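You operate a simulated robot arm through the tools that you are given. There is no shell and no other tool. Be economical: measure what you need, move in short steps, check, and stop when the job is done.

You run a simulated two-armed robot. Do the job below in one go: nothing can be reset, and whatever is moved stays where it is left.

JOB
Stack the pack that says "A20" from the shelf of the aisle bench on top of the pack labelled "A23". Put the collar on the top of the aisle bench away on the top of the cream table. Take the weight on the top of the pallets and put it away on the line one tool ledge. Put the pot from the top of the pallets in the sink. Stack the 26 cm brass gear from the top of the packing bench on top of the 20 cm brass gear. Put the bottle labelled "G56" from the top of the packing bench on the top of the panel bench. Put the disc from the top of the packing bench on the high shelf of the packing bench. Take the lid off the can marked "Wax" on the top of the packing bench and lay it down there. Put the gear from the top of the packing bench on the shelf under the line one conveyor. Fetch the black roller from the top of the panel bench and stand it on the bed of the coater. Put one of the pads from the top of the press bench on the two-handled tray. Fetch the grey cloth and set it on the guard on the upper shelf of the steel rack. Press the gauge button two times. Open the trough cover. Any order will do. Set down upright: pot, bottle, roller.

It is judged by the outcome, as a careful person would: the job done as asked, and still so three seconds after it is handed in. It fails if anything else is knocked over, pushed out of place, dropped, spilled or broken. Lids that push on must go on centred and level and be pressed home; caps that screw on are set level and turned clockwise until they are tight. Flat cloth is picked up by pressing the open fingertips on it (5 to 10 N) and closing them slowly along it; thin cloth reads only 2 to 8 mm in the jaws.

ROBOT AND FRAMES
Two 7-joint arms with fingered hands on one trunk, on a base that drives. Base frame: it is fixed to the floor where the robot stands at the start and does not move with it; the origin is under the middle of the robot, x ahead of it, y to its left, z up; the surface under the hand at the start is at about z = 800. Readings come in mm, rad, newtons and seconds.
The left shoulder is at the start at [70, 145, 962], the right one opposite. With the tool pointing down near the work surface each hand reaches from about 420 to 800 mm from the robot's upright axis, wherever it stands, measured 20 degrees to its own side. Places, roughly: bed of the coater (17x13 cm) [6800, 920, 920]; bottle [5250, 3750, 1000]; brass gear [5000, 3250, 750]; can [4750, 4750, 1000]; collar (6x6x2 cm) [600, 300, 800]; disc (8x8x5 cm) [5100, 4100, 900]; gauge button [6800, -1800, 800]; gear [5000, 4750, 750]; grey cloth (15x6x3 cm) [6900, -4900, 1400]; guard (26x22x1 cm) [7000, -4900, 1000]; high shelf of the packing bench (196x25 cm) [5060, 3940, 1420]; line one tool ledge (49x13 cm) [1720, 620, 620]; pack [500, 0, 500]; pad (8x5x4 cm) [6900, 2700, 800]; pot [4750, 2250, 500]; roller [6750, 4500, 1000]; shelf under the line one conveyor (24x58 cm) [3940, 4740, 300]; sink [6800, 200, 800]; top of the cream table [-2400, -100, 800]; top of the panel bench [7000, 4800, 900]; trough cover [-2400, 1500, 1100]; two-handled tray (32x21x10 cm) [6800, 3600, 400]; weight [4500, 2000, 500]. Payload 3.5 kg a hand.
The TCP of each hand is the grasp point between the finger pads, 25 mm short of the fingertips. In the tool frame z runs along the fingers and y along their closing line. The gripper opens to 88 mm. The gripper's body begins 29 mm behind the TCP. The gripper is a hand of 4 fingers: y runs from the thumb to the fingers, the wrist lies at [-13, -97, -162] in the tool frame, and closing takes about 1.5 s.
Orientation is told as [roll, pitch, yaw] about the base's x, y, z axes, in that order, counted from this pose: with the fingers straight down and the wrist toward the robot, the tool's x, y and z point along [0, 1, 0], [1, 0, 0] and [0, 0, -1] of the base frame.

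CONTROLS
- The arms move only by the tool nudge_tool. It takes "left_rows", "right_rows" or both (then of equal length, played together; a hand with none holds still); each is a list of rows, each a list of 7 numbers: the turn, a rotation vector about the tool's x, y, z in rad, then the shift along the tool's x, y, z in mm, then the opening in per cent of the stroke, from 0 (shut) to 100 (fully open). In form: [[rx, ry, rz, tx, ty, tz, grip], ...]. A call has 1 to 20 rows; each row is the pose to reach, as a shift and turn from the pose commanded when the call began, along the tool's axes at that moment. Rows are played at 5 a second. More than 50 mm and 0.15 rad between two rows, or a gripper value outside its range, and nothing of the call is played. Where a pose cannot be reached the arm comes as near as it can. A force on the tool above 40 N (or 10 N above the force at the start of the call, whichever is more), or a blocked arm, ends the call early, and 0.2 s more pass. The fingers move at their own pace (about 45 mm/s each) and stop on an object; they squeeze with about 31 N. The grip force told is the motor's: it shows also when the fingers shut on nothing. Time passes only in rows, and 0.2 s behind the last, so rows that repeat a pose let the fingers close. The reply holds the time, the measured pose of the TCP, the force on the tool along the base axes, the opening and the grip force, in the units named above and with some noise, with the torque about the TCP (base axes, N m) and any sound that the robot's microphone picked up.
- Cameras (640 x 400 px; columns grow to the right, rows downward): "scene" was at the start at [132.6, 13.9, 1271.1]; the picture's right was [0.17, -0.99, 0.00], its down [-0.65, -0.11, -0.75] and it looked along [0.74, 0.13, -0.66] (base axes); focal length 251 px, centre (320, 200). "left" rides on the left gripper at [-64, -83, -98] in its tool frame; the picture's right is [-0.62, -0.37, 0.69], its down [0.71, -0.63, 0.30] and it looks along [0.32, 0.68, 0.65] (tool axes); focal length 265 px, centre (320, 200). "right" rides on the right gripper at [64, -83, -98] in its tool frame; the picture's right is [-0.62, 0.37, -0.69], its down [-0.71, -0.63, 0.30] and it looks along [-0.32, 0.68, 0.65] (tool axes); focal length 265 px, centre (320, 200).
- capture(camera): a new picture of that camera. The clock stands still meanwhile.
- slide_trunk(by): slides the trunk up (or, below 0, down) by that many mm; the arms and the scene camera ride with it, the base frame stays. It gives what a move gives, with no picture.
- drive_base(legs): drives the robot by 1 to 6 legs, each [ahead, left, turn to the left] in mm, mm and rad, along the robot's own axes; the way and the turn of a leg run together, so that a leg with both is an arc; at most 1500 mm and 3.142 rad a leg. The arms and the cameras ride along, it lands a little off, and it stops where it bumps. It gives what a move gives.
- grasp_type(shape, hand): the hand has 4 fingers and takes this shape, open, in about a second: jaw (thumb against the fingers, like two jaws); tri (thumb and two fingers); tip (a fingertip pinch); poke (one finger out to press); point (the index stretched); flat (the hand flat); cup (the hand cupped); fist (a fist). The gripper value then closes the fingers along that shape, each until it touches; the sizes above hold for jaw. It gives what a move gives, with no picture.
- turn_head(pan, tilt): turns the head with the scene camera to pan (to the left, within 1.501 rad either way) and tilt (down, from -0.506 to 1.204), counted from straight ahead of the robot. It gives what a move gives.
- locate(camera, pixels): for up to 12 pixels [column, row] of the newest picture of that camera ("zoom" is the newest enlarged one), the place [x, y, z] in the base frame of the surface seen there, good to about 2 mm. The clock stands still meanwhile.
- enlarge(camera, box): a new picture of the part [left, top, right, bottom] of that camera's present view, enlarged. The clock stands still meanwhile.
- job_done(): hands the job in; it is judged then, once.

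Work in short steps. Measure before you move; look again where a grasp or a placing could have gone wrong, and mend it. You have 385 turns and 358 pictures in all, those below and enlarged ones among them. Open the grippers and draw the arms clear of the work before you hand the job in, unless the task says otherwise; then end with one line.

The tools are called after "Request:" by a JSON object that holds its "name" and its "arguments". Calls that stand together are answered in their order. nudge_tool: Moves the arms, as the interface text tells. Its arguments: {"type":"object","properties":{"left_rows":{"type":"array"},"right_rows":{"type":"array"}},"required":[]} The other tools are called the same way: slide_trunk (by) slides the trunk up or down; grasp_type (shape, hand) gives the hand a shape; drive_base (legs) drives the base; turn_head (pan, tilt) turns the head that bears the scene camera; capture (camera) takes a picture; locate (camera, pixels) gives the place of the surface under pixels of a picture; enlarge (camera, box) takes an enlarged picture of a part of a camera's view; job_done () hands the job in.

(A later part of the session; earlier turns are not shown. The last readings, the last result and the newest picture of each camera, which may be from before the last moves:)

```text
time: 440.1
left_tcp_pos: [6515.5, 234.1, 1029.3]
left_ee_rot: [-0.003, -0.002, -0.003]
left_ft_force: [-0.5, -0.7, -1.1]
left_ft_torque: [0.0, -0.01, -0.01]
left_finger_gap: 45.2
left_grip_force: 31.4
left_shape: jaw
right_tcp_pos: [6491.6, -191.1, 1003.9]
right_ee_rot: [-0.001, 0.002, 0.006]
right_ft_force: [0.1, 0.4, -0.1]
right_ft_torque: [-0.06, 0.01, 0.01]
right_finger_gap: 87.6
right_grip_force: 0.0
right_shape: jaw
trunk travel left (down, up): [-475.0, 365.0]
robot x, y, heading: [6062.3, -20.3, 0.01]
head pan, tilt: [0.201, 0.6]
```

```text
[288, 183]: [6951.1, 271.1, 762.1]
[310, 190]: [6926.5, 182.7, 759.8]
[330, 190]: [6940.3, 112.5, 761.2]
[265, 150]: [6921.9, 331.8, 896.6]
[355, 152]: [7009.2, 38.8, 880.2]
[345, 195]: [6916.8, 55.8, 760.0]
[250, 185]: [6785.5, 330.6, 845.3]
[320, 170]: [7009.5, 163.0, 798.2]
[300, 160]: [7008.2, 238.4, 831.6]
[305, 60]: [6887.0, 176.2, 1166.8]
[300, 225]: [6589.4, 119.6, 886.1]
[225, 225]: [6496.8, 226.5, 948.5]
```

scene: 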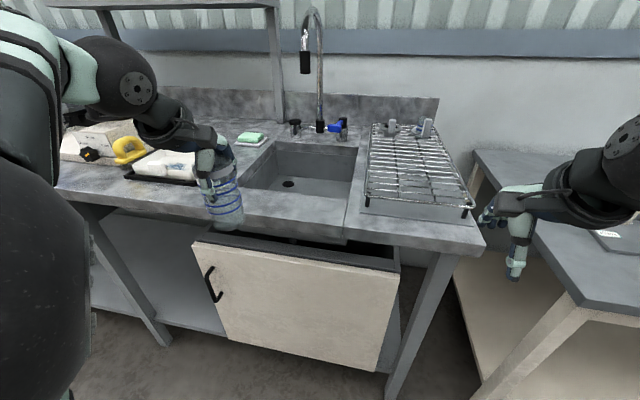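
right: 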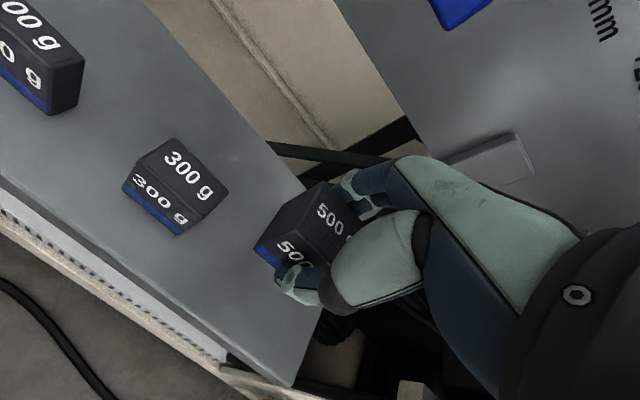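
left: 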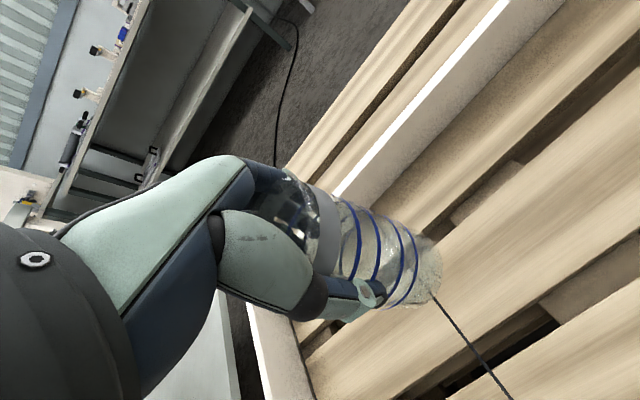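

Basin bottom z ≈ 760, x up to 7010, y 40–330. I raise the pot a little, drive 80 mm closer, and move it over (6800,190).

Request:
{"name": "nudge_tool", "arguments": {"left_rows": [[0, 0, 0, 0, 0, -25, 0], [0, 0, 0, 0, 10, -40, 0], [0, 0, 0, 0, 20, -40, 0]]}}

Request:
{"name": "drive_base", "arguments": {"legs": [[90, 0, -0.008]]}}

Request:
{"name": "nudge_tool", "arguments": {"left_rows": [[0, 0, 0, -5, 40, 0, 0], [0, 0, 0, -15, 80, 0, 0], [0, 0, 0, -25, 115, 0, 0], [0, 0, 0, -35, 150, 10, 0], [0, 0, 0, -42, 185, 20, 0], [0, 0, 0, -42, 185, 20, 0]]}}

Request:
{"name": "capture", "arguments": {"camera": "left"}}

Request:
{"name": "capture", "arguments": {"camera": "scene"}}

```text
time: 440.9
left_tcp_pos: [6536.1, 232.6, 1070.5]
left_ee_rot: [0.0, -0.003, -0.003]
left_ft_force: [0.4, 0.1, -1.6]
left_ft_torque: [0.0, 0.02, -0.03]
left_finger_gap: 44.9
left_grip_force: 31.0
left_shape: jaw
right_tcp_pos: [6491.1, -191.2, 1003.3]
right_ee_rot: [-0.001, 0.001, 0.003]
right_ft_force: [0.2, -0.6, -0.4]
right_ft_torque: [0.0, -0.01, 0.01]
right_finger_gap: 87.4
right_grip_force: 0.1
right_shape: jaw
trunk travel left (down, up): [-475.0, 365.0]
robot x, y, heading: [6058.9, -23.1, 0.006]
head pan, tilt: [0.201, 0.6]
```

```text
time: 442.1
left_tcp_pos: [6628.1, 229.4, 1070.2]
left_ee_rot: [-0.002, -0.003, -0.012]
left_ft_force: [0.4, -0.3, -0.2]
left_ft_torque: [0.01, 0.01, 0.0]
left_finger_gap: 44.7
left_grip_force: 31.5
left_shape: jaw
right_tcp_pos: [6579.2, -194.2, 1002.2]
right_ee_rot: [0.002, 0.001, -0.003]
right_ft_force: [-0.4, -0.1, -0.1]
right_ft_torque: [0.0, 0.04, 0.01]
right_finger_gap: 87.5
right_grip_force: 0.0
right_shape: jaw
trunk travel left (down, up): [-475.0, 365.0]
robot x, y, heading: [6152.4, -20.9, -0.006]
head pan, tilt: [0.201, 0.6]
```

```text
time: 443.4
left_tcp_pos: [6811.7, 187.4, 1050.4]
left_ee_rot: [-0.003, -0.005, -0.009]
left_ft_force: [-0.5, 0.5, -1.2]
left_ft_torque: [0.0, -0.02, -0.02]
left_finger_gap: 44.4
left_grip_force: 31.1
left_shape: jaw
right_tcp_pos: [6579.3, -193.6, 1002.4]
right_ee_rot: [0.0, -0.001, -0.002]
right_ft_force: [0.6, 0.7, -0.2]
right_ft_torque: [0.01, -0.02, 0.0]
right_finger_gap: 87.8
right_grip_force: 0.1
right_shape: jaw
trunk travel left (down, up): [-475.0, 365.0]
robot x, y, heading: [6153.7, -22.5, -0.002]
head pan, tilt: [0.201, 0.6]
```

```text
261 pictures are left
```

left: 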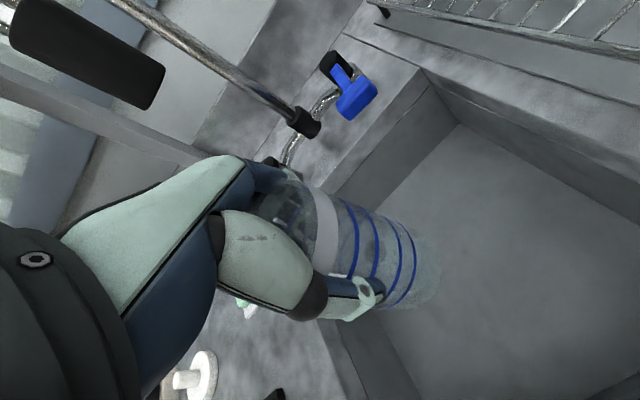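

```text
260 pictures are left
```

scene: 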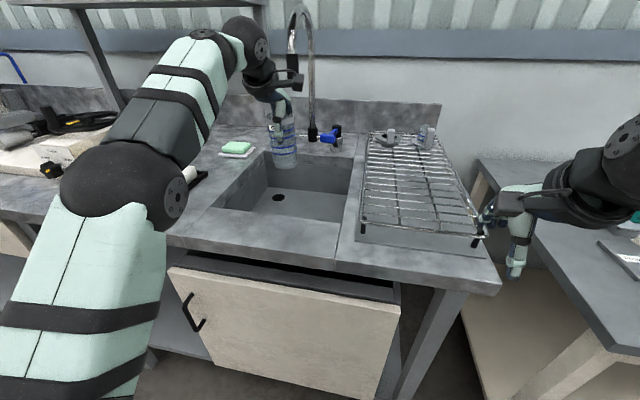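

The hand is near the sprayer; I move 25 mm toward me first, then lower into the basin.

Request:
{"name": "nudge_tool", "arguments": {"left_rows": [[0, 0, 0, 0, -15, 5, 0], [0, 0, 0, 0, -28, 20, 0], [0, 0, 0, -5, -28, 60, 0], [0, 0, 0, -10, -28, 100, 0], [0, 0, 0, -15, -28, 140, 0], [0, 0, 0, -15, -28, 170, 0], [0, 0, 0, -15, -28, 185, 0], [0, 0, 0, -15, -28, 191, 0], [0, 0, 0, -15, -28, 191, 0]]}}

Request:
{"name": "capture", "arguments": {"camera": "left"}}

Request:
{"name": "enlarge", "arguments": {"camera": "scene", "box": [190, 90, 390, 240]}}

```text
time: 445.4
left_tcp_pos: [6785.4, 169.8, 859.2]
left_ee_rot: [-0.002, -0.003, -0.013]
left_ft_force: [-0.1, 0.7, -1.7]
left_ft_torque: [-0.01, 0.02, 0.0]
left_finger_gap: 44.5
left_grip_force: 31.1
left_shape: jaw
right_tcp_pos: [6580.0, -193.0, 1002.8]
right_ee_rot: [0.001, 0.002, -0.002]
right_ft_force: [0.0, -0.1, -0.6]
right_ft_torque: [-0.01, -0.03, -0.02]
right_finger_gap: 87.6
right_grip_force: 0.1
right_shape: jaw
trunk travel left (down, up): [-475.0, 365.0]
robot x, y, heading: [6151.7, -21.9, -0.002]
head pan, tilt: [0.201, 0.6]
```

```text
259 pictures are left
```

left: 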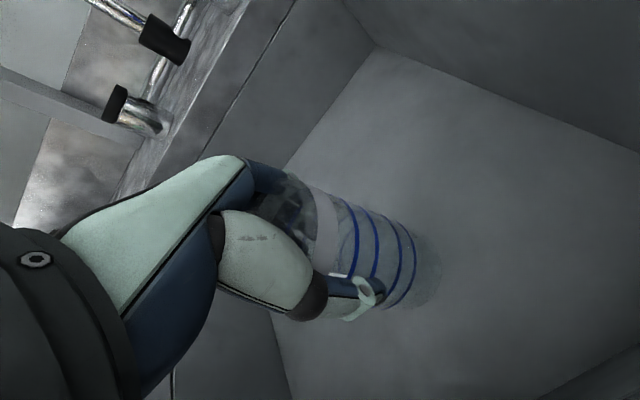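

```text
2.67 times, centred on (290, 165) of scene
```

zoom: 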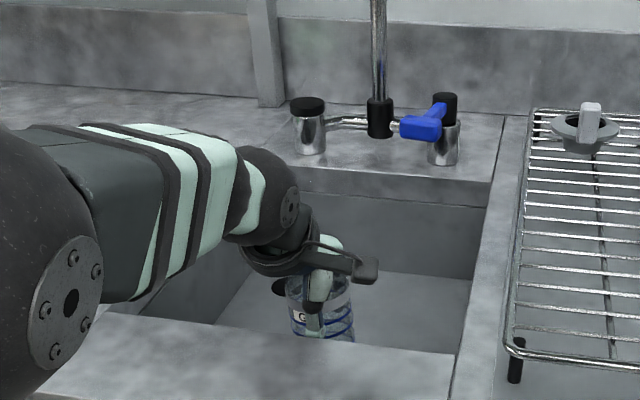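

I lower slowly until the force shows contact.

Request:
{"name": "nudge_tool", "arguments": {"left_rows": [[0, 0, 0, 0, 0, 3, 0], [0, 0, 0, 0, 0, 6, 0], [0, 0, 0, 0, 0, 8, 0], [0, 0, 0, 0, 0, 9, 0]]}}

```text
time: 446.4
left_tcp_pos: [6784.3, 169.5, 852.0]
left_ee_rot: [0.0, -0.005, -0.011]
left_ft_force: [0.2, 0.1, 2.8]
left_ft_torque: [0.04, -0.03, 0.0]
left_finger_gap: 44.4
left_grip_force: 30.7
left_shape: jaw
right_tcp_pos: [6580.5, -194.8, 1002.4]
right_ee_rot: [0.001, 0.0, -0.001]
right_ft_force: [0.3, 0.1, -0.2]
right_ft_torque: [0.01, 0.0, 0.05]
right_finger_gap: 87.4
right_grip_force: 0.1
right_shape: jaw
trunk travel left (down, up): [-475.0, 365.0]
robot x, y, heading: [6149.9, -23.2, -0.005]
head pan, tilt: [0.201, 0.6]
```

Contact (+2.8 N). I open and withdraw straight up, then back.

Request:
{"name": "nudge_tool", "arguments": {"left_rows": [[0, 0, 0, 0, 0, 0, 30], [0, 0, 0, 0, 0, 0, 60], [0, 0, 0, 0, 0, 0, 100], [0, 0, 0, 0, 0, 0, 100], [0, 0, 0, 0, 0, -20, 100], [0, 0, 0, 0, 0, -60, 100], [0, 0, 0, 0, 0, -105, 100], [0, 0, 0, 10, -20, -145, 100], [0, 0, 0, 20, -60, -165, 100], [0, 0, 0, 30, -100, -185, 100], [0, 0, 0, 40, -145, -195, 100], [0, 0, 0, 50, -190, -200, 100]]}}

Request:
{"name": "enlarge", "arguments": {"camera": "scene", "box": [190, 90, 390, 240]}}

```text
time: 449.1
left_tcp_pos: [6594.4, 227.4, 1052.3]
left_ee_rot: [-0.019, -0.007, -0.013]
left_ft_force: [0.2, 0.0, 0.6]
left_ft_torque: [-0.03, 0.03, -0.01]
left_finger_gap: 87.8
left_grip_force: 0.0
left_shape: jaw
left hand out of reach, approached as far as the arm can: row 10, 12
right_tcp_pos: [6578.3, -193.4, 1002.5]
right_ee_rot: [0.001, -0.001, -0.001]
right_ft_force: [-0.8, -0.3, 0.7]
right_ft_torque: [-0.03, -0.02, 0.01]
right_finger_gap: 87.7
right_grip_force: 0.2
right_shape: jaw
trunk travel left (down, up): [-475.0, 365.0]
robot x, y, heading: [6150.4, -19.4, 0.003]
head pan, tilt: [0.201, 0.6]
```

```text
2.67 times, centred on (290, 165) of scene
```

zoom: 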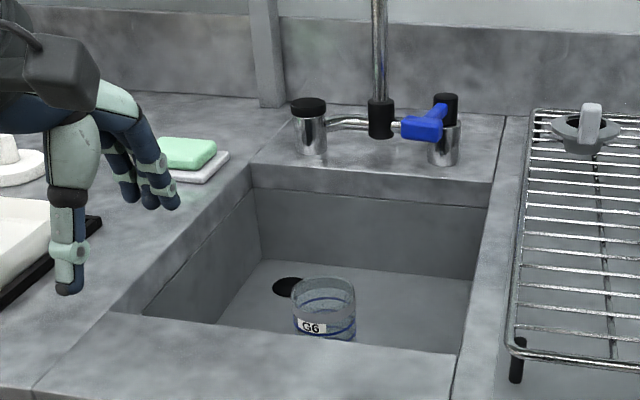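

The pot stands in the sink. Next, the gauge button to the south: back off and sidestep right.

Request:
{"name": "drive_base", "arguments": {"legs": [[-250, 0, 0], [0, -1500, 0], [0, -150, 0]]}}

Request:
{"name": "turn_head", "arguments": {"pan": 0, "tilt": 0.45}}

Request:
{"name": "capture", "arguments": {"camera": "scene"}}

```text
time: 458.9
left_tcp_pos: [6348.5, -1412.3, 1052.0]
left_ee_rot: [-0.013, 0.001, 0.001]
left_ft_force: [0.0, 0.0, 0.1]
left_ft_torque: [-0.03, 0.0, -0.01]
left_finger_gap: 87.8
left_grip_force: 0.1
left_shape: jaw
right_tcp_pos: [6336.6, -1834.5, 1003.6]
right_ee_rot: [0.0, 0.001, 0.007]
right_ft_force: [0.1, -0.7, 0.7]
right_ft_torque: [-0.01, 0.01, 0.0]
right_finger_gap: 87.6
right_grip_force: 0.1
right_shape: jaw
trunk travel left (down, up): [-475.0, 365.0]
robot x, y, heading: [5909.6, -1666.1, 0.006]
head pan, tilt: [0.201, 0.6]
```

```text
time: 459.6
left_tcp_pos: [6348.4, -1410.9, 1051.0]
left_ee_rot: [-0.017, 0.0, 0.001]
left_ft_force: [0.3, 0.5, 0.3]
left_ft_torque: [0.01, -0.02, 0.01]
left_finger_gap: 87.9
left_grip_force: 0.0
left_shape: jaw
right_tcp_pos: [6338.1, -1834.3, 1001.5]
right_ee_rot: [0.0, 0.001, 0.009]
right_ft_force: [0.3, 0.4, -0.3]
right_ft_torque: [0.02, 0.0, -0.01]
right_finger_gap: 87.6
right_grip_force: 0.0
right_shape: jaw
trunk travel left (down, up): [-475.0, 365.0]
robot x, y, heading: [5906.5, -1662.8, 0.007]
head pan, tilt: [0.0, 0.45]
```

```text
256 pictures are left
```

scene: 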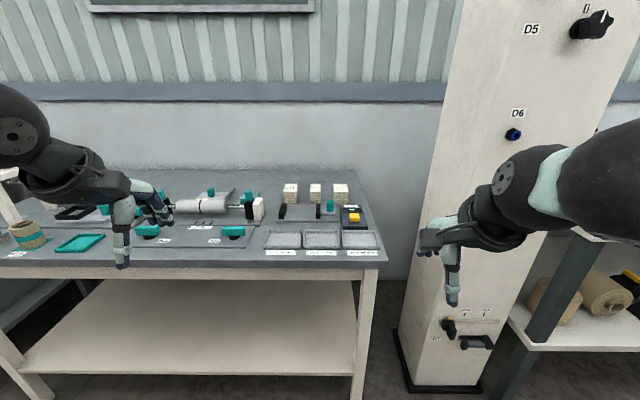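

A small device with a yellow button is at (352,216). I enlarge.

Request:
{"name": "enlarge", "arguments": {"camera": "scene", "box": [180, 170, 400, 275]}}

```text
2.91 times, centred on (290, 222) of scene
```

zoom: 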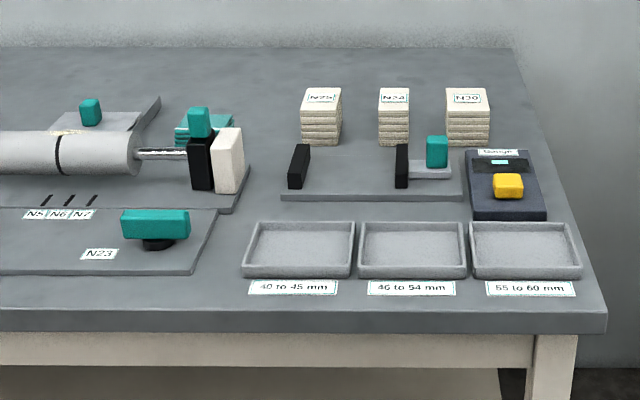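

Request:
{"name": "locate", "arguments": {"camera": "zoom", "pixels": [[508, 183], [495, 178], [521, 178], [508, 175], [508, 192], [508, 205], [485, 190], [535, 190], [500, 153], [438, 150], [525, 240]]}}

```text
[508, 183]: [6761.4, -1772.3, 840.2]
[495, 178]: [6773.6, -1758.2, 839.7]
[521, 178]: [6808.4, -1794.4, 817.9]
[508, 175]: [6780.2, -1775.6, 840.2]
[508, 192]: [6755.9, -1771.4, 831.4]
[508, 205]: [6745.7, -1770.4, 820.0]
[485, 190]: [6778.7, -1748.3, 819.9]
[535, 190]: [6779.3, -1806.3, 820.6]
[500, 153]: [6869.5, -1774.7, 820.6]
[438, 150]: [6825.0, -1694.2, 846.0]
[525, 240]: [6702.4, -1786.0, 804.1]
```

Button top centre (6768,−1773,840). I drive closer and set the right hand to poke.

Request:
{"name": "drive_base", "arguments": {"legs": [[245, 80, -0.006]]}}

Request:
{"name": "grasp_type", "arguments": {"hand": "right", "shape": "poke"}}

Request:
{"name": "capture", "arguments": {"camera": "right"}}

```text
time: 461.4
left_tcp_pos: [6594.6, -1332.8, 1050.5]
left_ee_rot: [-0.018, 0.0, -0.004]
left_ft_force: [0.5, -0.3, -0.3]
left_ft_torque: [0.01, 0.01, -0.01]
left_finger_gap: 88.1
left_grip_force: 0.2
left_shape: jaw
right_tcp_pos: [6581.1, -1752.5, 1002.9]
right_ee_rot: [0.0, -0.001, 0.004]
right_ft_force: [-1.2, 0.3, 0.4]
right_ft_torque: [-0.01, 0.01, 0.01]
right_finger_gap: 87.8
right_grip_force: 0.0
right_shape: jaw
trunk travel left (down, up): [-475.0, 365.0]
robot x, y, heading: [6152.7, -1585.1, 0.005]
head pan, tilt: [0.0, 0.45]
```

```text
time: 462.3
left_tcp_pos: [6593.3, -1332.1, 1051.1]
left_ee_rot: [-0.016, -0.001, -0.004]
left_ft_force: [-0.3, 0.0, 0.1]
left_ft_torque: [0.01, -0.03, 0.01]
left_finger_gap: 88.1
left_grip_force: 0.2
left_shape: jaw
right_tcp_pos: [6580.4, -1753.3, 1002.2]
right_ee_rot: [0.0, 0.0, 0.005]
right_ft_force: [0.0, 0.3, -0.6]
right_ft_torque: [0.03, 0.0, 0.01]
right_finger_gap: 0.0
right_grip_force: 0.1
right_shape: poke
trunk travel left (down, up): [-475.0, 365.0]
robot x, y, heading: [6151.6, -1584.9, 0.005]
head pan, tilt: [0.0, 0.45]
```

```text
254 pictures are left
```

right: 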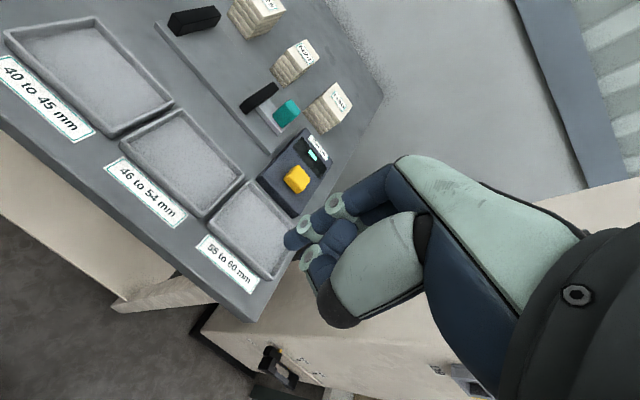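

I locate the poke fingertip.

Request:
{"name": "locate", "arguments": {"camera": "right", "pixels": [[288, 243], [300, 225], [293, 250], [300, 240], [308, 262], [296, 180]]}}

```text
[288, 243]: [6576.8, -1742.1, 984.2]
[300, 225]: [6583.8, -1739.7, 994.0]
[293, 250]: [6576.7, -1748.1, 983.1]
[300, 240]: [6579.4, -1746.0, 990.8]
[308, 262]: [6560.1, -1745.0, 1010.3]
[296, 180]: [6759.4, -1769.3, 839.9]
```

Fingertip is about 25 mm below the TCP, centred. I move over the button to hover 25 mm above.

Request:
{"name": "nudge_tool", "arguments": {"right_rows": [[0, 0, 0, -5, 40, 0, 0], [0, 0, 0, -10, 80, 10, 0], [0, 0, 0, -15, 120, 30, 0], [0, 0, 0, -20, 155, 55, 0], [0, 0, 0, -22, 188, 85, 0], [0, 0, 0, -22, 188, 108, 0], [0, 0, 0, -22, 188, 108, 0]]}}

Request:
{"name": "capture", "arguments": {"camera": "right"}}

Request:
{"name": "enlarge", "arguments": {"camera": "scene", "box": [280, 180, 480, 305]}}

```text
time: 463.9
left_tcp_pos: [6594.3, -1331.8, 1050.8]
left_ee_rot: [-0.018, 0.001, -0.002]
left_ft_force: [-0.3, -1.0, -0.3]
left_ft_torque: [0.01, -0.05, -0.01]
left_finger_gap: 87.9
left_grip_force: 0.0
left_shape: jaw
right_tcp_pos: [6768.3, -1775.2, 894.8]
right_ee_rot: [-0.001, -0.001, 0.004]
right_ft_force: [-0.4, 0.0, 0.6]
right_ft_torque: [0.03, 0.01, -0.03]
right_finger_gap: 0.0
right_grip_force: 0.1
right_shape: poke
trunk travel left (down, up): [-475.0, 365.0]
robot x, y, heading: [6153.5, -1580.3, 0.005]
head pan, tilt: [0.0, 0.45]
```

```text
253 pictures are left
```

right: 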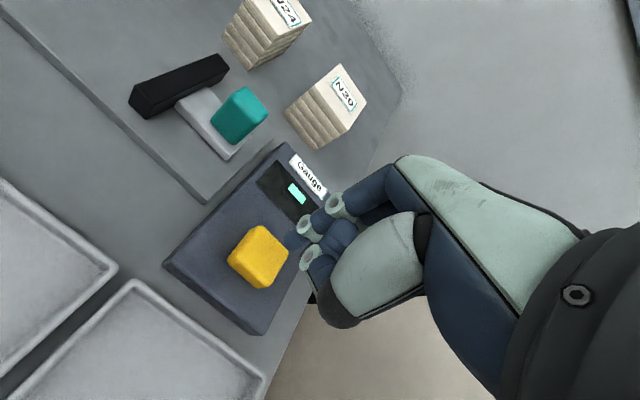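

```text
3.20 times, centred on (380, 242) of scene
```

zoom: 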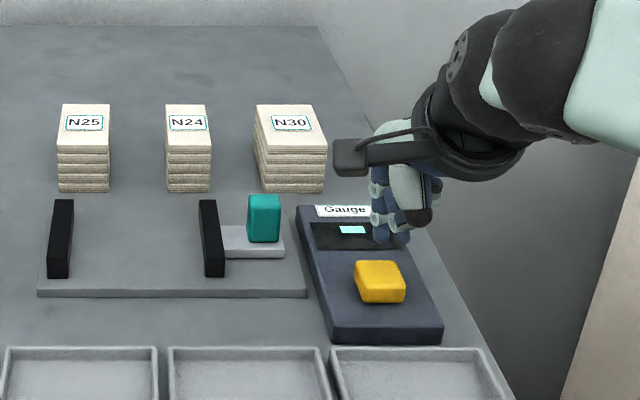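

Aligned within a few mm. I press down slowly to feel the button and lift again.

Request:
{"name": "nudge_tool", "arguments": {"right_rows": [[0, 0, 0, 3, -2, 15, 0], [0, 0, 0, 3, -2, 24, 0], [0, 0, 0, 3, -2, 28, 0], [0, 0, 0, 3, -2, 30, 0], [0, 0, 0, 3, -2, 32, 0], [0, 0, 0, 3, -2, 34, 0]]}}

Request:
{"name": "capture", "arguments": {"camera": "right"}}

```text
time: 465.3
left_tcp_pos: [6594.0, -1332.0, 1050.2]
left_ee_rot: [-0.019, -0.002, -0.002]
left_ft_force: [-0.6, -1.1, 0.1]
left_ft_torque: [0.01, -0.03, -0.01]
left_finger_gap: 88.1
left_grip_force: 0.0
left_shape: jaw
right_tcp_pos: [6767.8, -1772.4, 860.7]
right_ee_rot: [-0.001, -0.001, 0.003]
right_ft_force: [0.7, -0.8, 2.7]
right_ft_torque: [-0.06, -0.01, 0.03]
right_finger_gap: 0.0
right_grip_force: 0.0
right_shape: poke
trunk travel left (down, up): [-475.0, 365.0]
robot x, y, heading: [6149.8, -1584.7, 0.001]
head pan, tilt: [0.0, 0.45]
heard: click
```

```text
251 pictures are left
```

right: 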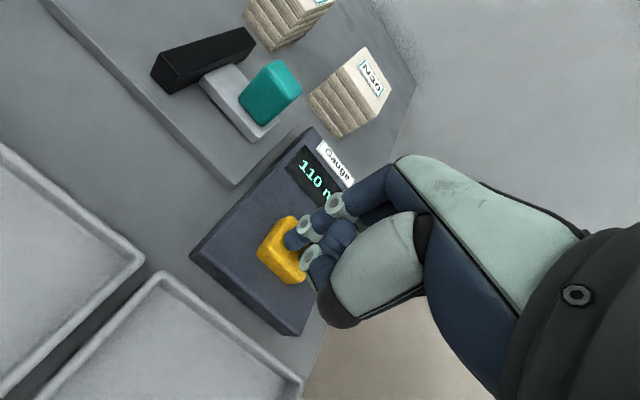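

One click heard, and the display lit. I lift and press a second time to the same depth, then retreat.

Request:
{"name": "nudge_tool", "arguments": {"right_rows": [[0, 0, 0, 0, 0, -10, 0], [0, 0, 0, 0, 0, -20, 0], [0, 0, 0, 0, 0, -20, 0], [0, 0, 0, 0, 0, -20, 0]]}}

Request:
{"name": "nudge_tool", "arguments": {"right_rows": [[0, 0, 0, 0, 0, 10, 0], [0, 0, 0, 0, 0, 16, 0], [0, 0, 0, 0, 0, 18, 0], [0, 0, 0, 0, 0, 20, 0]]}}

Request:
{"name": "nudge_tool", "arguments": {"right_rows": [[0, 0, 0, 0, 0, -20, 0], [0, 0, 0, 0, 0, -60, 0], [0, 0, 0, 0, -20, -100, 0], [0, 0, 0, 5, -65, -110, 0], [0, 0, 0, 10, -110, -120, 0], [0, 0, 0, 15, -155, -130, 0], [0, 0, 0, 20, -190, -140, 0]]}}

Request:
{"name": "enlarge", "arguments": {"camera": "scene", "box": [280, 180, 480, 305]}}

```text
time: 466.3
left_tcp_pos: [6594.0, -1330.6, 1051.0]
left_ee_rot: [-0.018, 0.0, -0.003]
left_ft_force: [0.0, 0.1, 0.6]
left_ft_torque: [0.0, -0.02, 0.03]
left_finger_gap: 88.2
left_grip_force: 0.1
left_shape: jaw
right_tcp_pos: [6767.2, -1772.4, 879.9]
right_ee_rot: [0.0, 0.001, 0.005]
right_ft_force: [-0.6, -0.1, 0.5]
right_ft_torque: [-0.04, 0.0, 0.01]
right_finger_gap: 0.1
right_grip_force: 0.1
right_shape: poke
trunk travel left (down, up): [-475.0, 365.0]
robot x, y, heading: [6152.2, -1586.3, 0.005]
head pan, tilt: [0.0, 0.45]
```

```text
time: 467.3
left_tcp_pos: [6595.0, -1331.9, 1051.0]
left_ee_rot: [-0.017, -0.001, -0.003]
left_ft_force: [0.7, -0.9, 0.2]
left_ft_torque: [-0.03, -0.01, 0.01]
left_finger_gap: 87.9
left_grip_force: 0.1
left_shape: jaw
right_tcp_pos: [6765.0, -1771.8, 860.9]
right_ee_rot: [0.001, 0.001, 0.003]
right_ft_force: [0.8, -0.3, 2.0]
right_ft_torque: [-0.07, -0.03, 0.0]
right_finger_gap: 0.0
right_grip_force: 0.2
right_shape: poke
trunk travel left (down, up): [-475.0, 365.0]
robot x, y, heading: [6151.5, -1581.9, 0.003]
head pan, tilt: [0.0, 0.45]
heard: click
```

```text
time: 468.9
left_tcp_pos: [6593.6, -1331.0, 1050.9]
left_ee_rot: [-0.016, -0.002, -0.003]
left_ft_force: [-0.6, -0.8, 0.1]
left_ft_torque: [0.01, 0.0, -0.02]
left_finger_gap: 87.9
left_grip_force: 0.1
left_shape: jaw
right_tcp_pos: [6574.7, -1752.5, 1000.3]
right_ee_rot: [0.0, -0.001, 0.005]
right_ft_force: [0.4, -0.2, 0.2]
right_ft_torque: [-0.03, 0.0, -0.02]
right_finger_gap: 0.0
right_grip_force: 0.1
right_shape: poke
trunk travel left (down, up): [-475.0, 365.0]
robot x, y, heading: [6150.2, -1584.4, 0.003]
head pan, tilt: [0.0, 0.45]
```

```text
3.20 times, centred on (380, 242) of scene
```

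zoom: 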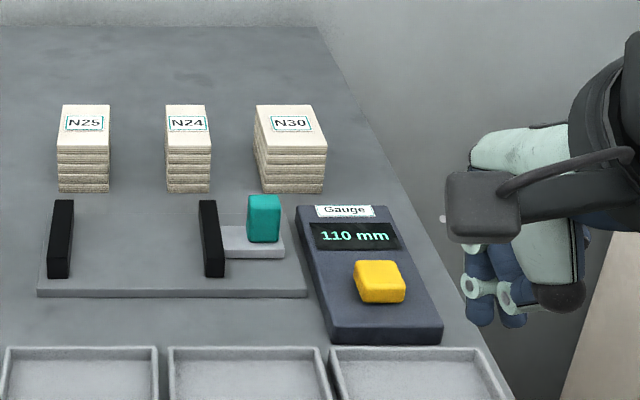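

Two clicks. Next the grey cloth and steel rack to the south.

Request:
{"name": "grasp_type", "arguments": {"hand": "right", "shape": "jaw"}}

Request:
{"name": "drive_base", "arguments": {"legs": [[-200, 0, 0], [0, -1500, 0], [0, -1000, 0]]}}

Request:
{"name": "turn_head", "arguments": {"pan": -0.5, "tilt": 0.3}}

Request:
{"name": "capture", "arguments": {"camera": "scene"}}

```text
time: 469.8
left_tcp_pos: [6593.7, -1331.0, 1050.5]
left_ee_rot: [-0.018, -0.001, -0.002]
left_ft_force: [-0.6, 0.8, 0.1]
left_ft_torque: [-0.01, 0.02, 0.02]
left_finger_gap: 87.7
left_grip_force: 0.0
left_shape: jaw
right_tcp_pos: [6576.1, -1752.8, 1000.0]
right_ee_rot: [0.0, 0.0, 0.005]
right_ft_force: [-0.4, 0.5, 0.1]
right_ft_torque: [0.0, 0.03, -0.01]
right_finger_gap: 88.0
right_grip_force: 0.0
right_shape: jaw
trunk travel left (down, up): [-475.0, 365.0]
robot x, y, heading: [6151.7, -1584.8, 0.006]
head pan, tilt: [0.0, 0.45]
```

```text
time: 483.3
left_tcp_pos: [6414.9, -3832.9, 1052.2]
left_ee_rot: [-0.019, 0.001, 0.003]
left_ft_force: [-0.3, 0.8, -0.6]
left_ft_torque: [-0.02, -0.03, -0.01]
left_finger_gap: 87.7
left_grip_force: 0.0
left_shape: jaw
right_tcp_pos: [6399.6, -4252.6, 1000.0]
right_ee_rot: [-0.001, -0.001, 0.011]
right_ft_force: [-0.3, -0.2, 0.0]
right_ft_torque: [-0.03, -0.02, -0.03]
right_finger_gap: 87.8
right_grip_force: 0.1
right_shape: jaw
trunk travel left (down, up): [-475.0, 365.0]
robot x, y, heading: [5970.1, -4085.7, 0.007]
head pan, tilt: [0.0, 0.45]
```

```text
time: 484.2
left_tcp_pos: [6414.9, -3831.3, 1050.6]
left_ee_rot: [-0.017, -0.001, 0.001]
left_ft_force: [0.7, -0.2, 0.1]
left_ft_torque: [-0.02, -0.02, -0.01]
left_finger_gap: 88.0
left_grip_force: 0.0
left_shape: jaw
right_tcp_pos: [6398.8, -4252.5, 999.7]
right_ee_rot: [0.0, 0.0, 0.011]
right_ft_force: [-0.1, -0.7, 0.0]
right_ft_torque: [0.0, 0.0, 0.01]
right_finger_gap: 87.9
right_grip_force: 0.1
right_shape: jaw
trunk travel left (down, up): [-475.0, 365.0]
robot x, y, heading: [5971.5, -4085.7, 0.005]
head pan, tilt: [-0.499, 0.3]
```

```text
249 pictures are left
```

scene: 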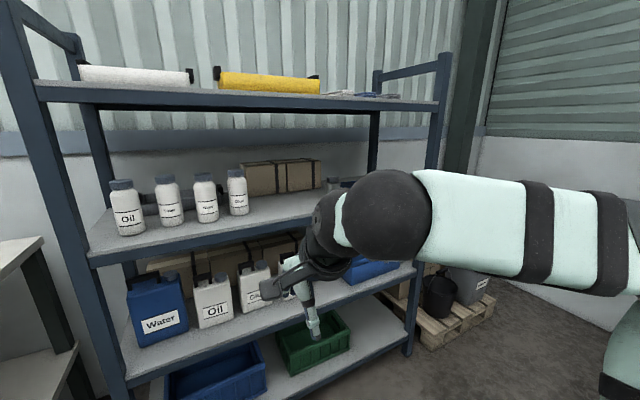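

I go on 650 mm right and raise the trunk for a view on the top.

Request:
{"name": "drive_base", "arguments": {"legs": [[0, -650, -0.005]]}}

Request:
{"name": "slide_trunk", "arguments": {"by": 340}}

Request:
{"name": "turn_head", "arguments": {"pan": 0, "tilt": 0.4}}

Request:
{"name": "capture", "arguments": {"camera": "scene"}}

```text
time: 487.8
left_tcp_pos: [6419.7, -4483.8, 1051.3]
left_ee_rot: [-0.018, 0.0, -0.001]
left_ft_force: [-0.7, 0.4, 0.5]
left_ft_torque: [0.01, 0.01, 0.01]
left_finger_gap: 87.9
left_grip_force: 0.2
left_shape: jaw
right_tcp_pos: [6401.6, -4902.5, 999.8]
right_ee_rot: [-0.001, -0.001, 0.007]
right_ft_force: [-0.2, 0.0, 1.0]
right_ft_torque: [0.0, 0.01, 0.02]
right_finger_gap: 88.1
right_grip_force: 0.0
right_shape: jaw
trunk travel left (down, up): [-475.0, 365.0]
robot x, y, heading: [5977.1, -4737.7, 0.005]
head pan, tilt: [-0.499, 0.3]
```

```text
time: 491.1
left_tcp_pos: [6420.4, -4484.3, 1390.1]
left_ee_rot: [-0.017, -0.001, -0.004]
left_ft_force: [-0.6, 0.1, -0.1]
left_ft_torque: [0.04, 0.0, 0.01]
left_finger_gap: 87.7
left_grip_force: 0.1
left_shape: jaw
right_tcp_pos: [6402.8, -4904.3, 1340.9]
right_ee_rot: [0.001, 0.0, 0.007]
right_ft_force: [-0.4, -0.2, 0.2]
right_ft_torque: [0.01, -0.01, 0.06]
right_finger_gap: 87.9
right_grip_force: 0.2
right_shape: jaw
trunk travel left (down, up): [-815.0, 25.0]
robot x, y, heading: [5976.0, -4739.0, 0.004]
head pan, tilt: [-0.499, 0.3]
```

```text
time: 492.1
left_tcp_pos: [6419.6, -4482.7, 1391.8]
left_ee_rot: [-0.017, -0.001, -0.002]
left_ft_force: [-0.2, -0.9, 0.2]
left_ft_torque: [-0.04, -0.05, 0.02]
left_finger_gap: 87.8
left_grip_force: 0.2
left_shape: jaw
right_tcp_pos: [6402.0, -4904.1, 1339.3]
right_ee_rot: [0.001, -0.001, 0.007]
right_ft_force: [0.3, 0.6, 0.6]
right_ft_torque: [0.02, -0.01, -0.02]
right_finger_gap: 87.7
right_grip_force: 0.1
right_shape: jaw
trunk travel left (down, up): [-815.0, 25.0]
robot x, y, heading: [5975.0, -4736.7, 0.008]
head pan, tilt: [0.0, 0.4]
```

```text
248 pictures are left
```

scene: 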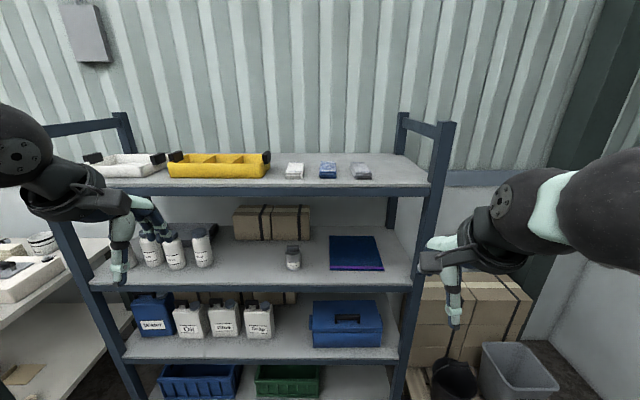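

On top: white, blue and grey folded cloths at (295..361,170); the flat blue guard lies on the shelf below at (355,252). I measure.

Request:
{"name": "enlarge", "arguments": {"camera": "scene", "box": [270, 150, 430, 285]}}

Request:
{"name": "locate", "arguments": {"camera": "scene", "pixels": [[361, 168], [361, 174], [353, 177], [370, 177], [328, 167], [331, 237], [379, 237], [331, 268], [383, 268], [355, 252], [293, 258], [400, 185]]}}

```text
2.96 times, centred on (350, 218) of scene
```

zoom: 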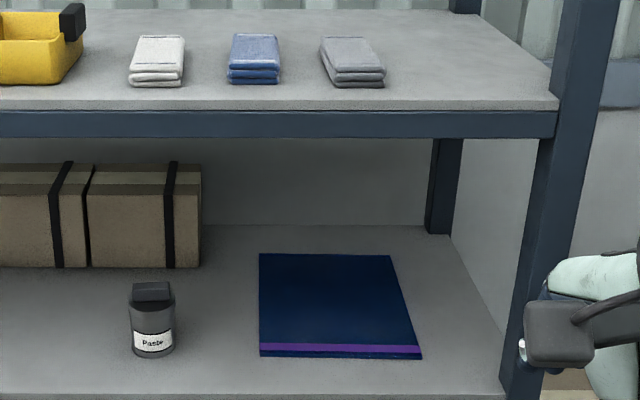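

```text
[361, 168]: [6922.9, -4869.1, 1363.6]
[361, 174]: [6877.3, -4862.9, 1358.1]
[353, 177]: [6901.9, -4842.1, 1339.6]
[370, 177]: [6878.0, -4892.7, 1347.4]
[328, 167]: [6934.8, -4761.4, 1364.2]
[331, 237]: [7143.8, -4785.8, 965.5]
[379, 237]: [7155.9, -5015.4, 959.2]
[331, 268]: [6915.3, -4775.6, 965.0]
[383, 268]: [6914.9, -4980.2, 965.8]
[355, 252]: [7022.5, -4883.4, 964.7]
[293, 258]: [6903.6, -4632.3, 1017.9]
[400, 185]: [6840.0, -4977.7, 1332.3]
```

I locate the grey cloth's corners in the zoom to get its exact pose.

Request:
{"name": "locate", "arguments": {"camera": "zoom", "pixels": [[324, 40], [360, 40], [340, 72], [380, 72], [336, 84], [381, 85], [276, 40], [277, 72], [560, 105], [555, 130], [350, 55]]}}

```text
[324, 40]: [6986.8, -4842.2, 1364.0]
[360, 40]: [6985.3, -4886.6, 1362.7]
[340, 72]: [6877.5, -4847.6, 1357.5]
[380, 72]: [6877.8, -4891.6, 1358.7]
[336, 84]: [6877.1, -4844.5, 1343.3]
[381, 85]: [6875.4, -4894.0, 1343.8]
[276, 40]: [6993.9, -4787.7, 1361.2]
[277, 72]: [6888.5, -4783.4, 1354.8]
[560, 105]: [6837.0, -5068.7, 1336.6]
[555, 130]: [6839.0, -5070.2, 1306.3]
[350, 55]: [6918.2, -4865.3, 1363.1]
```

Grey cloth: x 6875–6995, y −4842…−4891, z 1335–1363. I use the left hand with the robot turned −0.6 so the jaws close across its width.

Request:
{"name": "nudge_tool", "arguments": {"left_rows": [[0, 0, 0, 0, 0, -30, 100], [0, 0, 0, 0, 0, -50, 100], [0, 0, 0, 0, 0, -50, 100]]}}

Request:
{"name": "drive_base", "arguments": {"legs": [[0, 0, -0.604], [200, 240, 0]]}}

Request:
{"name": "turn_head", "arguments": {"pan": 0.5, "tilt": 0.5}}

Request:
{"name": "capture", "arguments": {"camera": "scene"}}

```text
time: 492.9
left_tcp_pos: [6420.1, -4482.3, 1439.8]
left_ee_rot: [-0.017, 0.001, -0.001]
left_ft_force: [0.4, -0.4, 0.0]
left_ft_torque: [0.0, -0.01, -0.02]
left_finger_gap: 87.5
left_grip_force: 0.0
left_shape: jaw
right_tcp_pos: [6402.8, -4903.7, 1339.4]
right_ee_rot: [0.001, 0.0, 0.006]
right_ft_force: [-0.2, 0.0, -0.1]
right_ft_torque: [-0.02, -0.01, 0.0]
right_finger_gap: 87.7
right_grip_force: 0.0
right_shape: jaw
trunk travel left (down, up): [-815.0, 25.0]
robot x, y, heading: [5975.9, -4737.4, 0.003]
head pan, tilt: [0.0, 0.4]
```

```text
time: 496.6
left_tcp_pos: [6786.4, -4694.4, 1441.2]
left_ee_rot: [-0.016, -0.003, -0.607]
left_ft_force: [0.4, 0.0, 0.5]
left_ft_torque: [0.0, 0.01, -0.03]
left_finger_gap: 88.1
left_grip_force: 0.0
left_shape: jaw
right_tcp_pos: [6532.8, -5031.7, 1340.7]
right_ee_rot: [0.002, 0.0, -0.598]
right_ft_force: [-1.2, -0.1, 1.3]
right_ft_torque: [-0.02, -0.01, 0.0]
right_finger_gap: 87.9
right_grip_force: 0.0
right_shape: jaw
trunk travel left (down, up): [-815.0, 25.0]
robot x, y, heading: [6279.0, -4652.0, -0.597]
head pan, tilt: [0.0, 0.4]
```

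```text
time: 497.6
left_tcp_pos: [6789.4, -4694.0, 1440.8]
left_ee_rot: [-0.018, -0.001, -0.607]
left_ft_force: [0.6, 0.5, -0.6]
left_ft_torque: [-0.01, -0.01, -0.03]
left_finger_gap: 87.8
left_grip_force: 0.1
left_shape: jaw
right_tcp_pos: [6534.9, -5031.7, 1339.4]
right_ee_rot: [0.0, 0.001, -0.599]
right_ft_force: [-0.3, 0.4, -0.5]
right_ft_torque: [-0.03, -0.03, -0.05]
right_finger_gap: 87.8
right_grip_force: 0.1
right_shape: jaw
trunk travel left (down, up): [-815.0, 25.0]
robot x, y, heading: [6279.0, -4651.9, -0.596]
head pan, tilt: [0.499, 0.499]
```

```text
246 pictures are left
```

scene: 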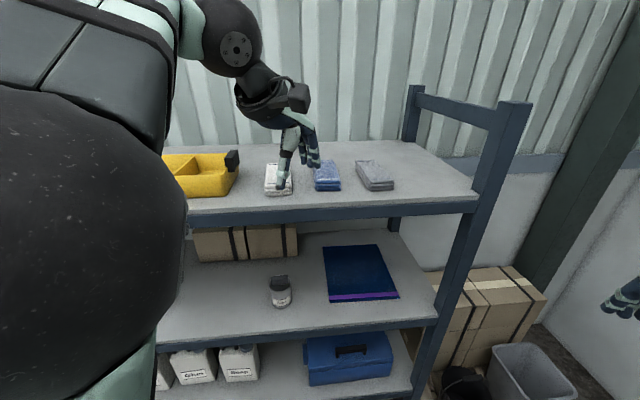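

I move the left hand over the grey cloth while turning it to yaw −1.57.

Request:
{"name": "nudge_tool", "arguments": {"left_rows": [[0, 0, 0.12, -8, 32, -10, 100], [0, 0, 0.24, -15, 65, -10, 100], [0, 0, 0.36, -23, 97, -10, 100], [0, 0, 0.48, -30, 130, -10, 100], [0, 0, 0.6, -38, 162, -10, 100], [0, 0, 0.72, -46, 195, -10, 100], [0, 0, 0.84, -53, 227, -5, 100], [0, 0, 0.96, -53, 227, 0, 100], [0, 0, 0.96, -53, 227, 0, 100]]}}

Request:
{"name": "capture", "arguments": {"camera": "left"}}

```text
time: 499.6
left_tcp_pos: [6890.5, -4839.5, 1409.0]
left_ee_rot: [-0.007, -0.011, -1.543]
left_ft_force: [0.1, -1.2, -0.1]
left_ft_torque: [0.0, 0.03, -0.01]
left_finger_gap: 87.9
left_grip_force: 0.1
left_shape: jaw
left hand out of reach, approached as far as the arm can: row 6, 7, 8, 9
right_tcp_pos: [6533.7, -5033.4, 1339.1]
right_ee_rot: [0.002, 0.0, -0.598]
right_ft_force: [-1.0, -0.8, 0.1]
right_ft_torque: [0.04, -0.02, 0.04]
right_finger_gap: 87.9
right_grip_force: 0.0
right_shape: jaw
trunk travel left (down, up): [-815.0, 25.0]
robot x, y, heading: [6281.6, -4656.7, -0.597]
head pan, tilt: [0.499, 0.499]
```

```text
245 pictures are left
```

left: 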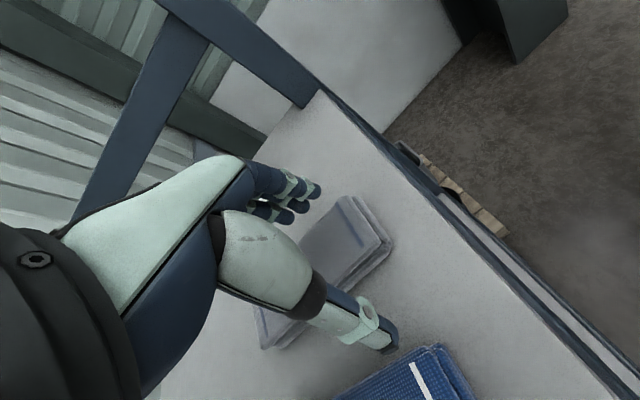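

Reach limit: I raise the trunk 25 mm and drive the base ~80 mm closer, then correct.

Request:
{"name": "slide_trunk", "arguments": {"by": 24}}

Request:
{"name": "drive_base", "arguments": {"legs": [[90, 22, 0]]}}

Request:
{"name": "capture", "arguments": {"camera": "left"}}

```text
time: 500.3
left_tcp_pos: [6891.1, -4838.7, 1433.1]
left_ee_rot: [-0.006, -0.012, -1.542]
left_ft_force: [-0.9, -0.3, 0.0]
left_ft_torque: [0.01, 0.02, 0.05]
left_finger_gap: 88.0
left_grip_force: 0.1
left_shape: jaw
right_tcp_pos: [6534.7, -5031.6, 1364.3]
right_ee_rot: [0.001, 0.0, -0.598]
right_ft_force: [-1.5, -0.3, 0.1]
right_ft_torque: [0.01, 0.02, -0.01]
right_finger_gap: 88.0
right_grip_force: 0.1
right_shape: jaw
trunk travel left (down, up): [-839.0, 1.0]
robot x, y, heading: [6281.3, -4653.4, -0.605]
head pan, tilt: [0.499, 0.499]
```

```text
time: 501.4
left_tcp_pos: [6971.4, -4869.1, 1436.5]
left_ee_rot: [-0.002, -0.016, -1.543]
left_ft_force: [-1.1, 0.1, 0.3]
left_ft_torque: [0.01, -0.03, -0.01]
left_finger_gap: 88.0
left_grip_force: 0.1
left_shape: jaw
right_tcp_pos: [6612.3, -5061.7, 1366.2]
right_ee_rot: [0.002, -0.008, -0.6]
right_ft_force: [-1.1, -0.3, -0.4]
right_ft_torque: [-0.03, -0.02, -0.02]
right_finger_gap: 87.7
right_grip_force: 0.1
right_shape: jaw
trunk travel left (down, up): [-839.0, 1.0]
robot x, y, heading: [6367.2, -4685.1, -0.6]
head pan, tilt: [0.499, 0.499]
```

```text
244 pictures are left
```

left: 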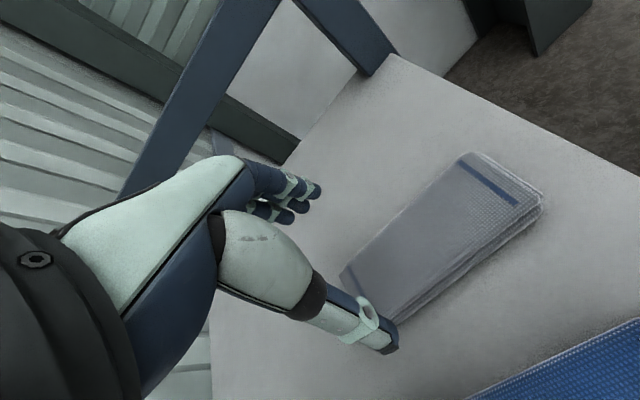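

The cloth is fully visible. I locate its corners.

Request:
{"name": "locate", "arguments": {"camera": "left", "pixels": [[465, 157], [538, 205], [345, 270], [400, 310], [430, 230], [470, 265], [420, 195]]}}

```text
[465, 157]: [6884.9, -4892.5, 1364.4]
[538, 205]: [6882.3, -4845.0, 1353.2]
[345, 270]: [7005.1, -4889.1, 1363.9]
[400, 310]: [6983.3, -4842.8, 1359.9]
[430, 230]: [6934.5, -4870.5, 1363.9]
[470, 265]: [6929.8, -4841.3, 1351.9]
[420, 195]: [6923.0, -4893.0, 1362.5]
```

Cloth centre (6945,−4868), width ~54. I shift, descend to z ≈1362, and close.

Request:
{"name": "nudge_tool", "arguments": {"left_rows": [[0, 0, 0, -13, 0, 10, 100], [0, 0, 0, -26, 0, 30, 100], [0, 0, 0, -26, 0, 55, 100], [0, 0, 0, -26, 0, 72, 100], [0, 0, 0, -26, 0, 73, 60], [0, 0, 0, -26, 0, 73, 20], [0, 0, 0, -26, 0, 73, 0], [0, 0, 0, -26, 0, 73, 0], [0, 0, 0, -26, 0, 73, 0], [0, 0, 0, -26, 0, 73, 0]]}}

Request:
{"name": "capture", "arguments": {"camera": "left"}}

```text
time: 503.6
left_tcp_pos: [6945.9, -4869.2, 1365.6]
left_ee_rot: [0.0, -0.019, -1.542]
left_ft_force: [1.2, 5.1, 29.4]
left_ft_torque: [1.31, -0.01, -0.01]
left_finger_gap: 51.7
left_grip_force: 31.1
left_shape: jaw
right_tcp_pos: [6615.0, -5060.4, 1366.4]
right_ee_rot: [0.0, -0.005, -0.602]
right_ft_force: [-0.4, 0.2, -0.4]
right_ft_torque: [0.02, 0.05, -0.02]
right_finger_gap: 87.9
right_grip_force: 0.0
right_shape: jaw
trunk travel left (down, up): [-839.0, 1.0]
robot x, y, heading: [6369.3, -4686.2, -0.603]
head pan, tilt: [0.499, 0.499]
```

```text
243 pictures are left
```

left: 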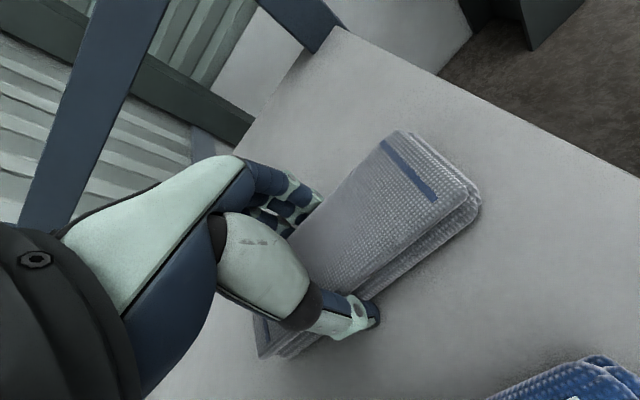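

Gripped at 51.7 mm. I lift and check.

Request:
{"name": "nudge_tool", "arguments": {"left_rows": [[0, 0, 0, 0, 0, -20, 0], [0, 0, 0, 0, 0, -50, 0], [0, 0, 0, 0, 0, -90, 0], [0, 0, 0, 0, 0, -90, 0]]}}

Request:
{"name": "capture", "arguments": {"camera": "scene"}}

```text
time: 504.6
left_tcp_pos: [6952.3, -4873.6, 1450.0]
left_ee_rot: [-0.009, -0.011, -1.543]
left_ft_force: [-0.5, -0.6, -0.7]
left_ft_torque: [-0.01, 0.01, 0.0]
left_finger_gap: 51.1
left_grip_force: 31.3
left_shape: jaw
right_tcp_pos: [6621.8, -5064.9, 1363.1]
right_ee_rot: [0.0, 0.002, -0.601]
right_ft_force: [1.0, -0.1, 0.4]
right_ft_torque: [-0.02, 0.01, -0.01]
right_finger_gap: 87.8
right_grip_force: 0.0
right_shape: jaw
trunk travel left (down, up): [-839.0, 1.0]
robot x, y, heading: [6368.2, -4686.9, -0.599]
head pan, tilt: [0.499, 0.499]
```

```text
242 pictures are left
```

scene: 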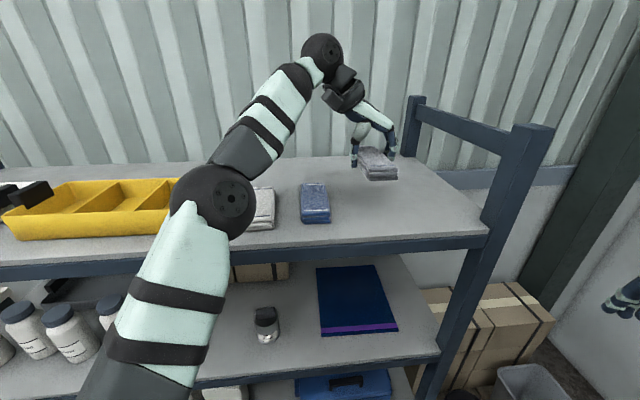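

Cloth lifted. I back straight out (−x), then lower the trunk 400 mm to the guard's level.

Request:
{"name": "drive_base", "arguments": {"legs": [[-290, -195, 0]]}}

Request:
{"name": "slide_trunk", "arguments": {"by": -400}}

Request:
{"name": "capture", "arguments": {"camera": "scene"}}

Request:
{"name": "locate", "arguments": {"camera": "scene", "pixels": [[300, 120], [320, 200]]}}

```text
time: 506.9
left_tcp_pos: [6602.1, -4869.8, 1448.0]
left_ee_rot: [-0.011, -0.015, -1.545]
left_ft_force: [-0.1, -0.5, -0.5]
left_ft_torque: [0.02, 0.01, 0.0]
left_finger_gap: 51.3
left_grip_force: 31.2
left_shape: jaw
right_tcp_pos: [6271.9, -5061.4, 1363.7]
right_ee_rot: [-0.002, 0.002, -0.603]
right_ft_force: [0.0, -0.1, -0.3]
right_ft_torque: [0.03, -0.01, -0.01]
right_finger_gap: 87.9
right_grip_force: 0.0
right_shape: jaw
trunk travel left (down, up): [-839.0, 1.0]
robot x, y, heading: [6018.6, -4681.0, -0.606]
head pan, tilt: [0.499, 0.499]
```

```text
time: 510.7
left_tcp_pos: [6600.7, -4869.6, 1050.9]
left_ee_rot: [-0.007, -0.015, -1.544]
left_ft_force: [0.8, 0.6, 0.0]
left_ft_torque: [-0.03, -0.02, -0.03]
left_finger_gap: 51.2
left_grip_force: 30.8
left_shape: jaw
right_tcp_pos: [6267.8, -5061.3, 964.2]
right_ee_rot: [0.0, 0.002, -0.602]
right_ft_force: [0.3, 0.0, -0.6]
right_ft_torque: [-0.01, 0.01, -0.02]
right_finger_gap: 87.7
right_grip_force: 0.0
right_shape: jaw
trunk travel left (down, up): [-439.0, 401.0]
robot x, y, heading: [6012.6, -4681.8, -0.602]
head pan, tilt: [0.499, 0.499]
```

```text
241 pictures are left
```

scene: 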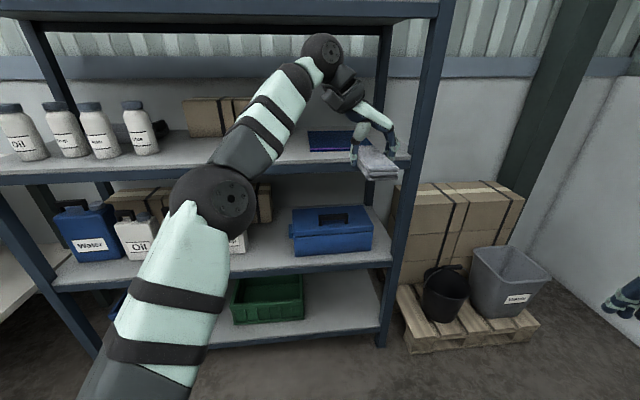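

```text
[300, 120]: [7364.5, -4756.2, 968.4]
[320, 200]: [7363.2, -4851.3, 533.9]
```

I check the wrist's top against the beam's underside.

Request:
{"name": "locate", "arguments": {"camera": "scene", "pixels": [[322, 50], [322, 36], [285, 75], [212, 200], [300, 14], [300, 20], [420, 60], [150, 140], [380, 165]]}}

```text
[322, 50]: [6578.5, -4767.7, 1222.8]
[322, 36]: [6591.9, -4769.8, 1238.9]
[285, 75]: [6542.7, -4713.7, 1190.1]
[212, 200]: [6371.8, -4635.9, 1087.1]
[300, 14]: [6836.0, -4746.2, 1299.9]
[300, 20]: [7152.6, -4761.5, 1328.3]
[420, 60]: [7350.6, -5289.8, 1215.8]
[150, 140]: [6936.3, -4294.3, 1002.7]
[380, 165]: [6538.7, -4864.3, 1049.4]
```

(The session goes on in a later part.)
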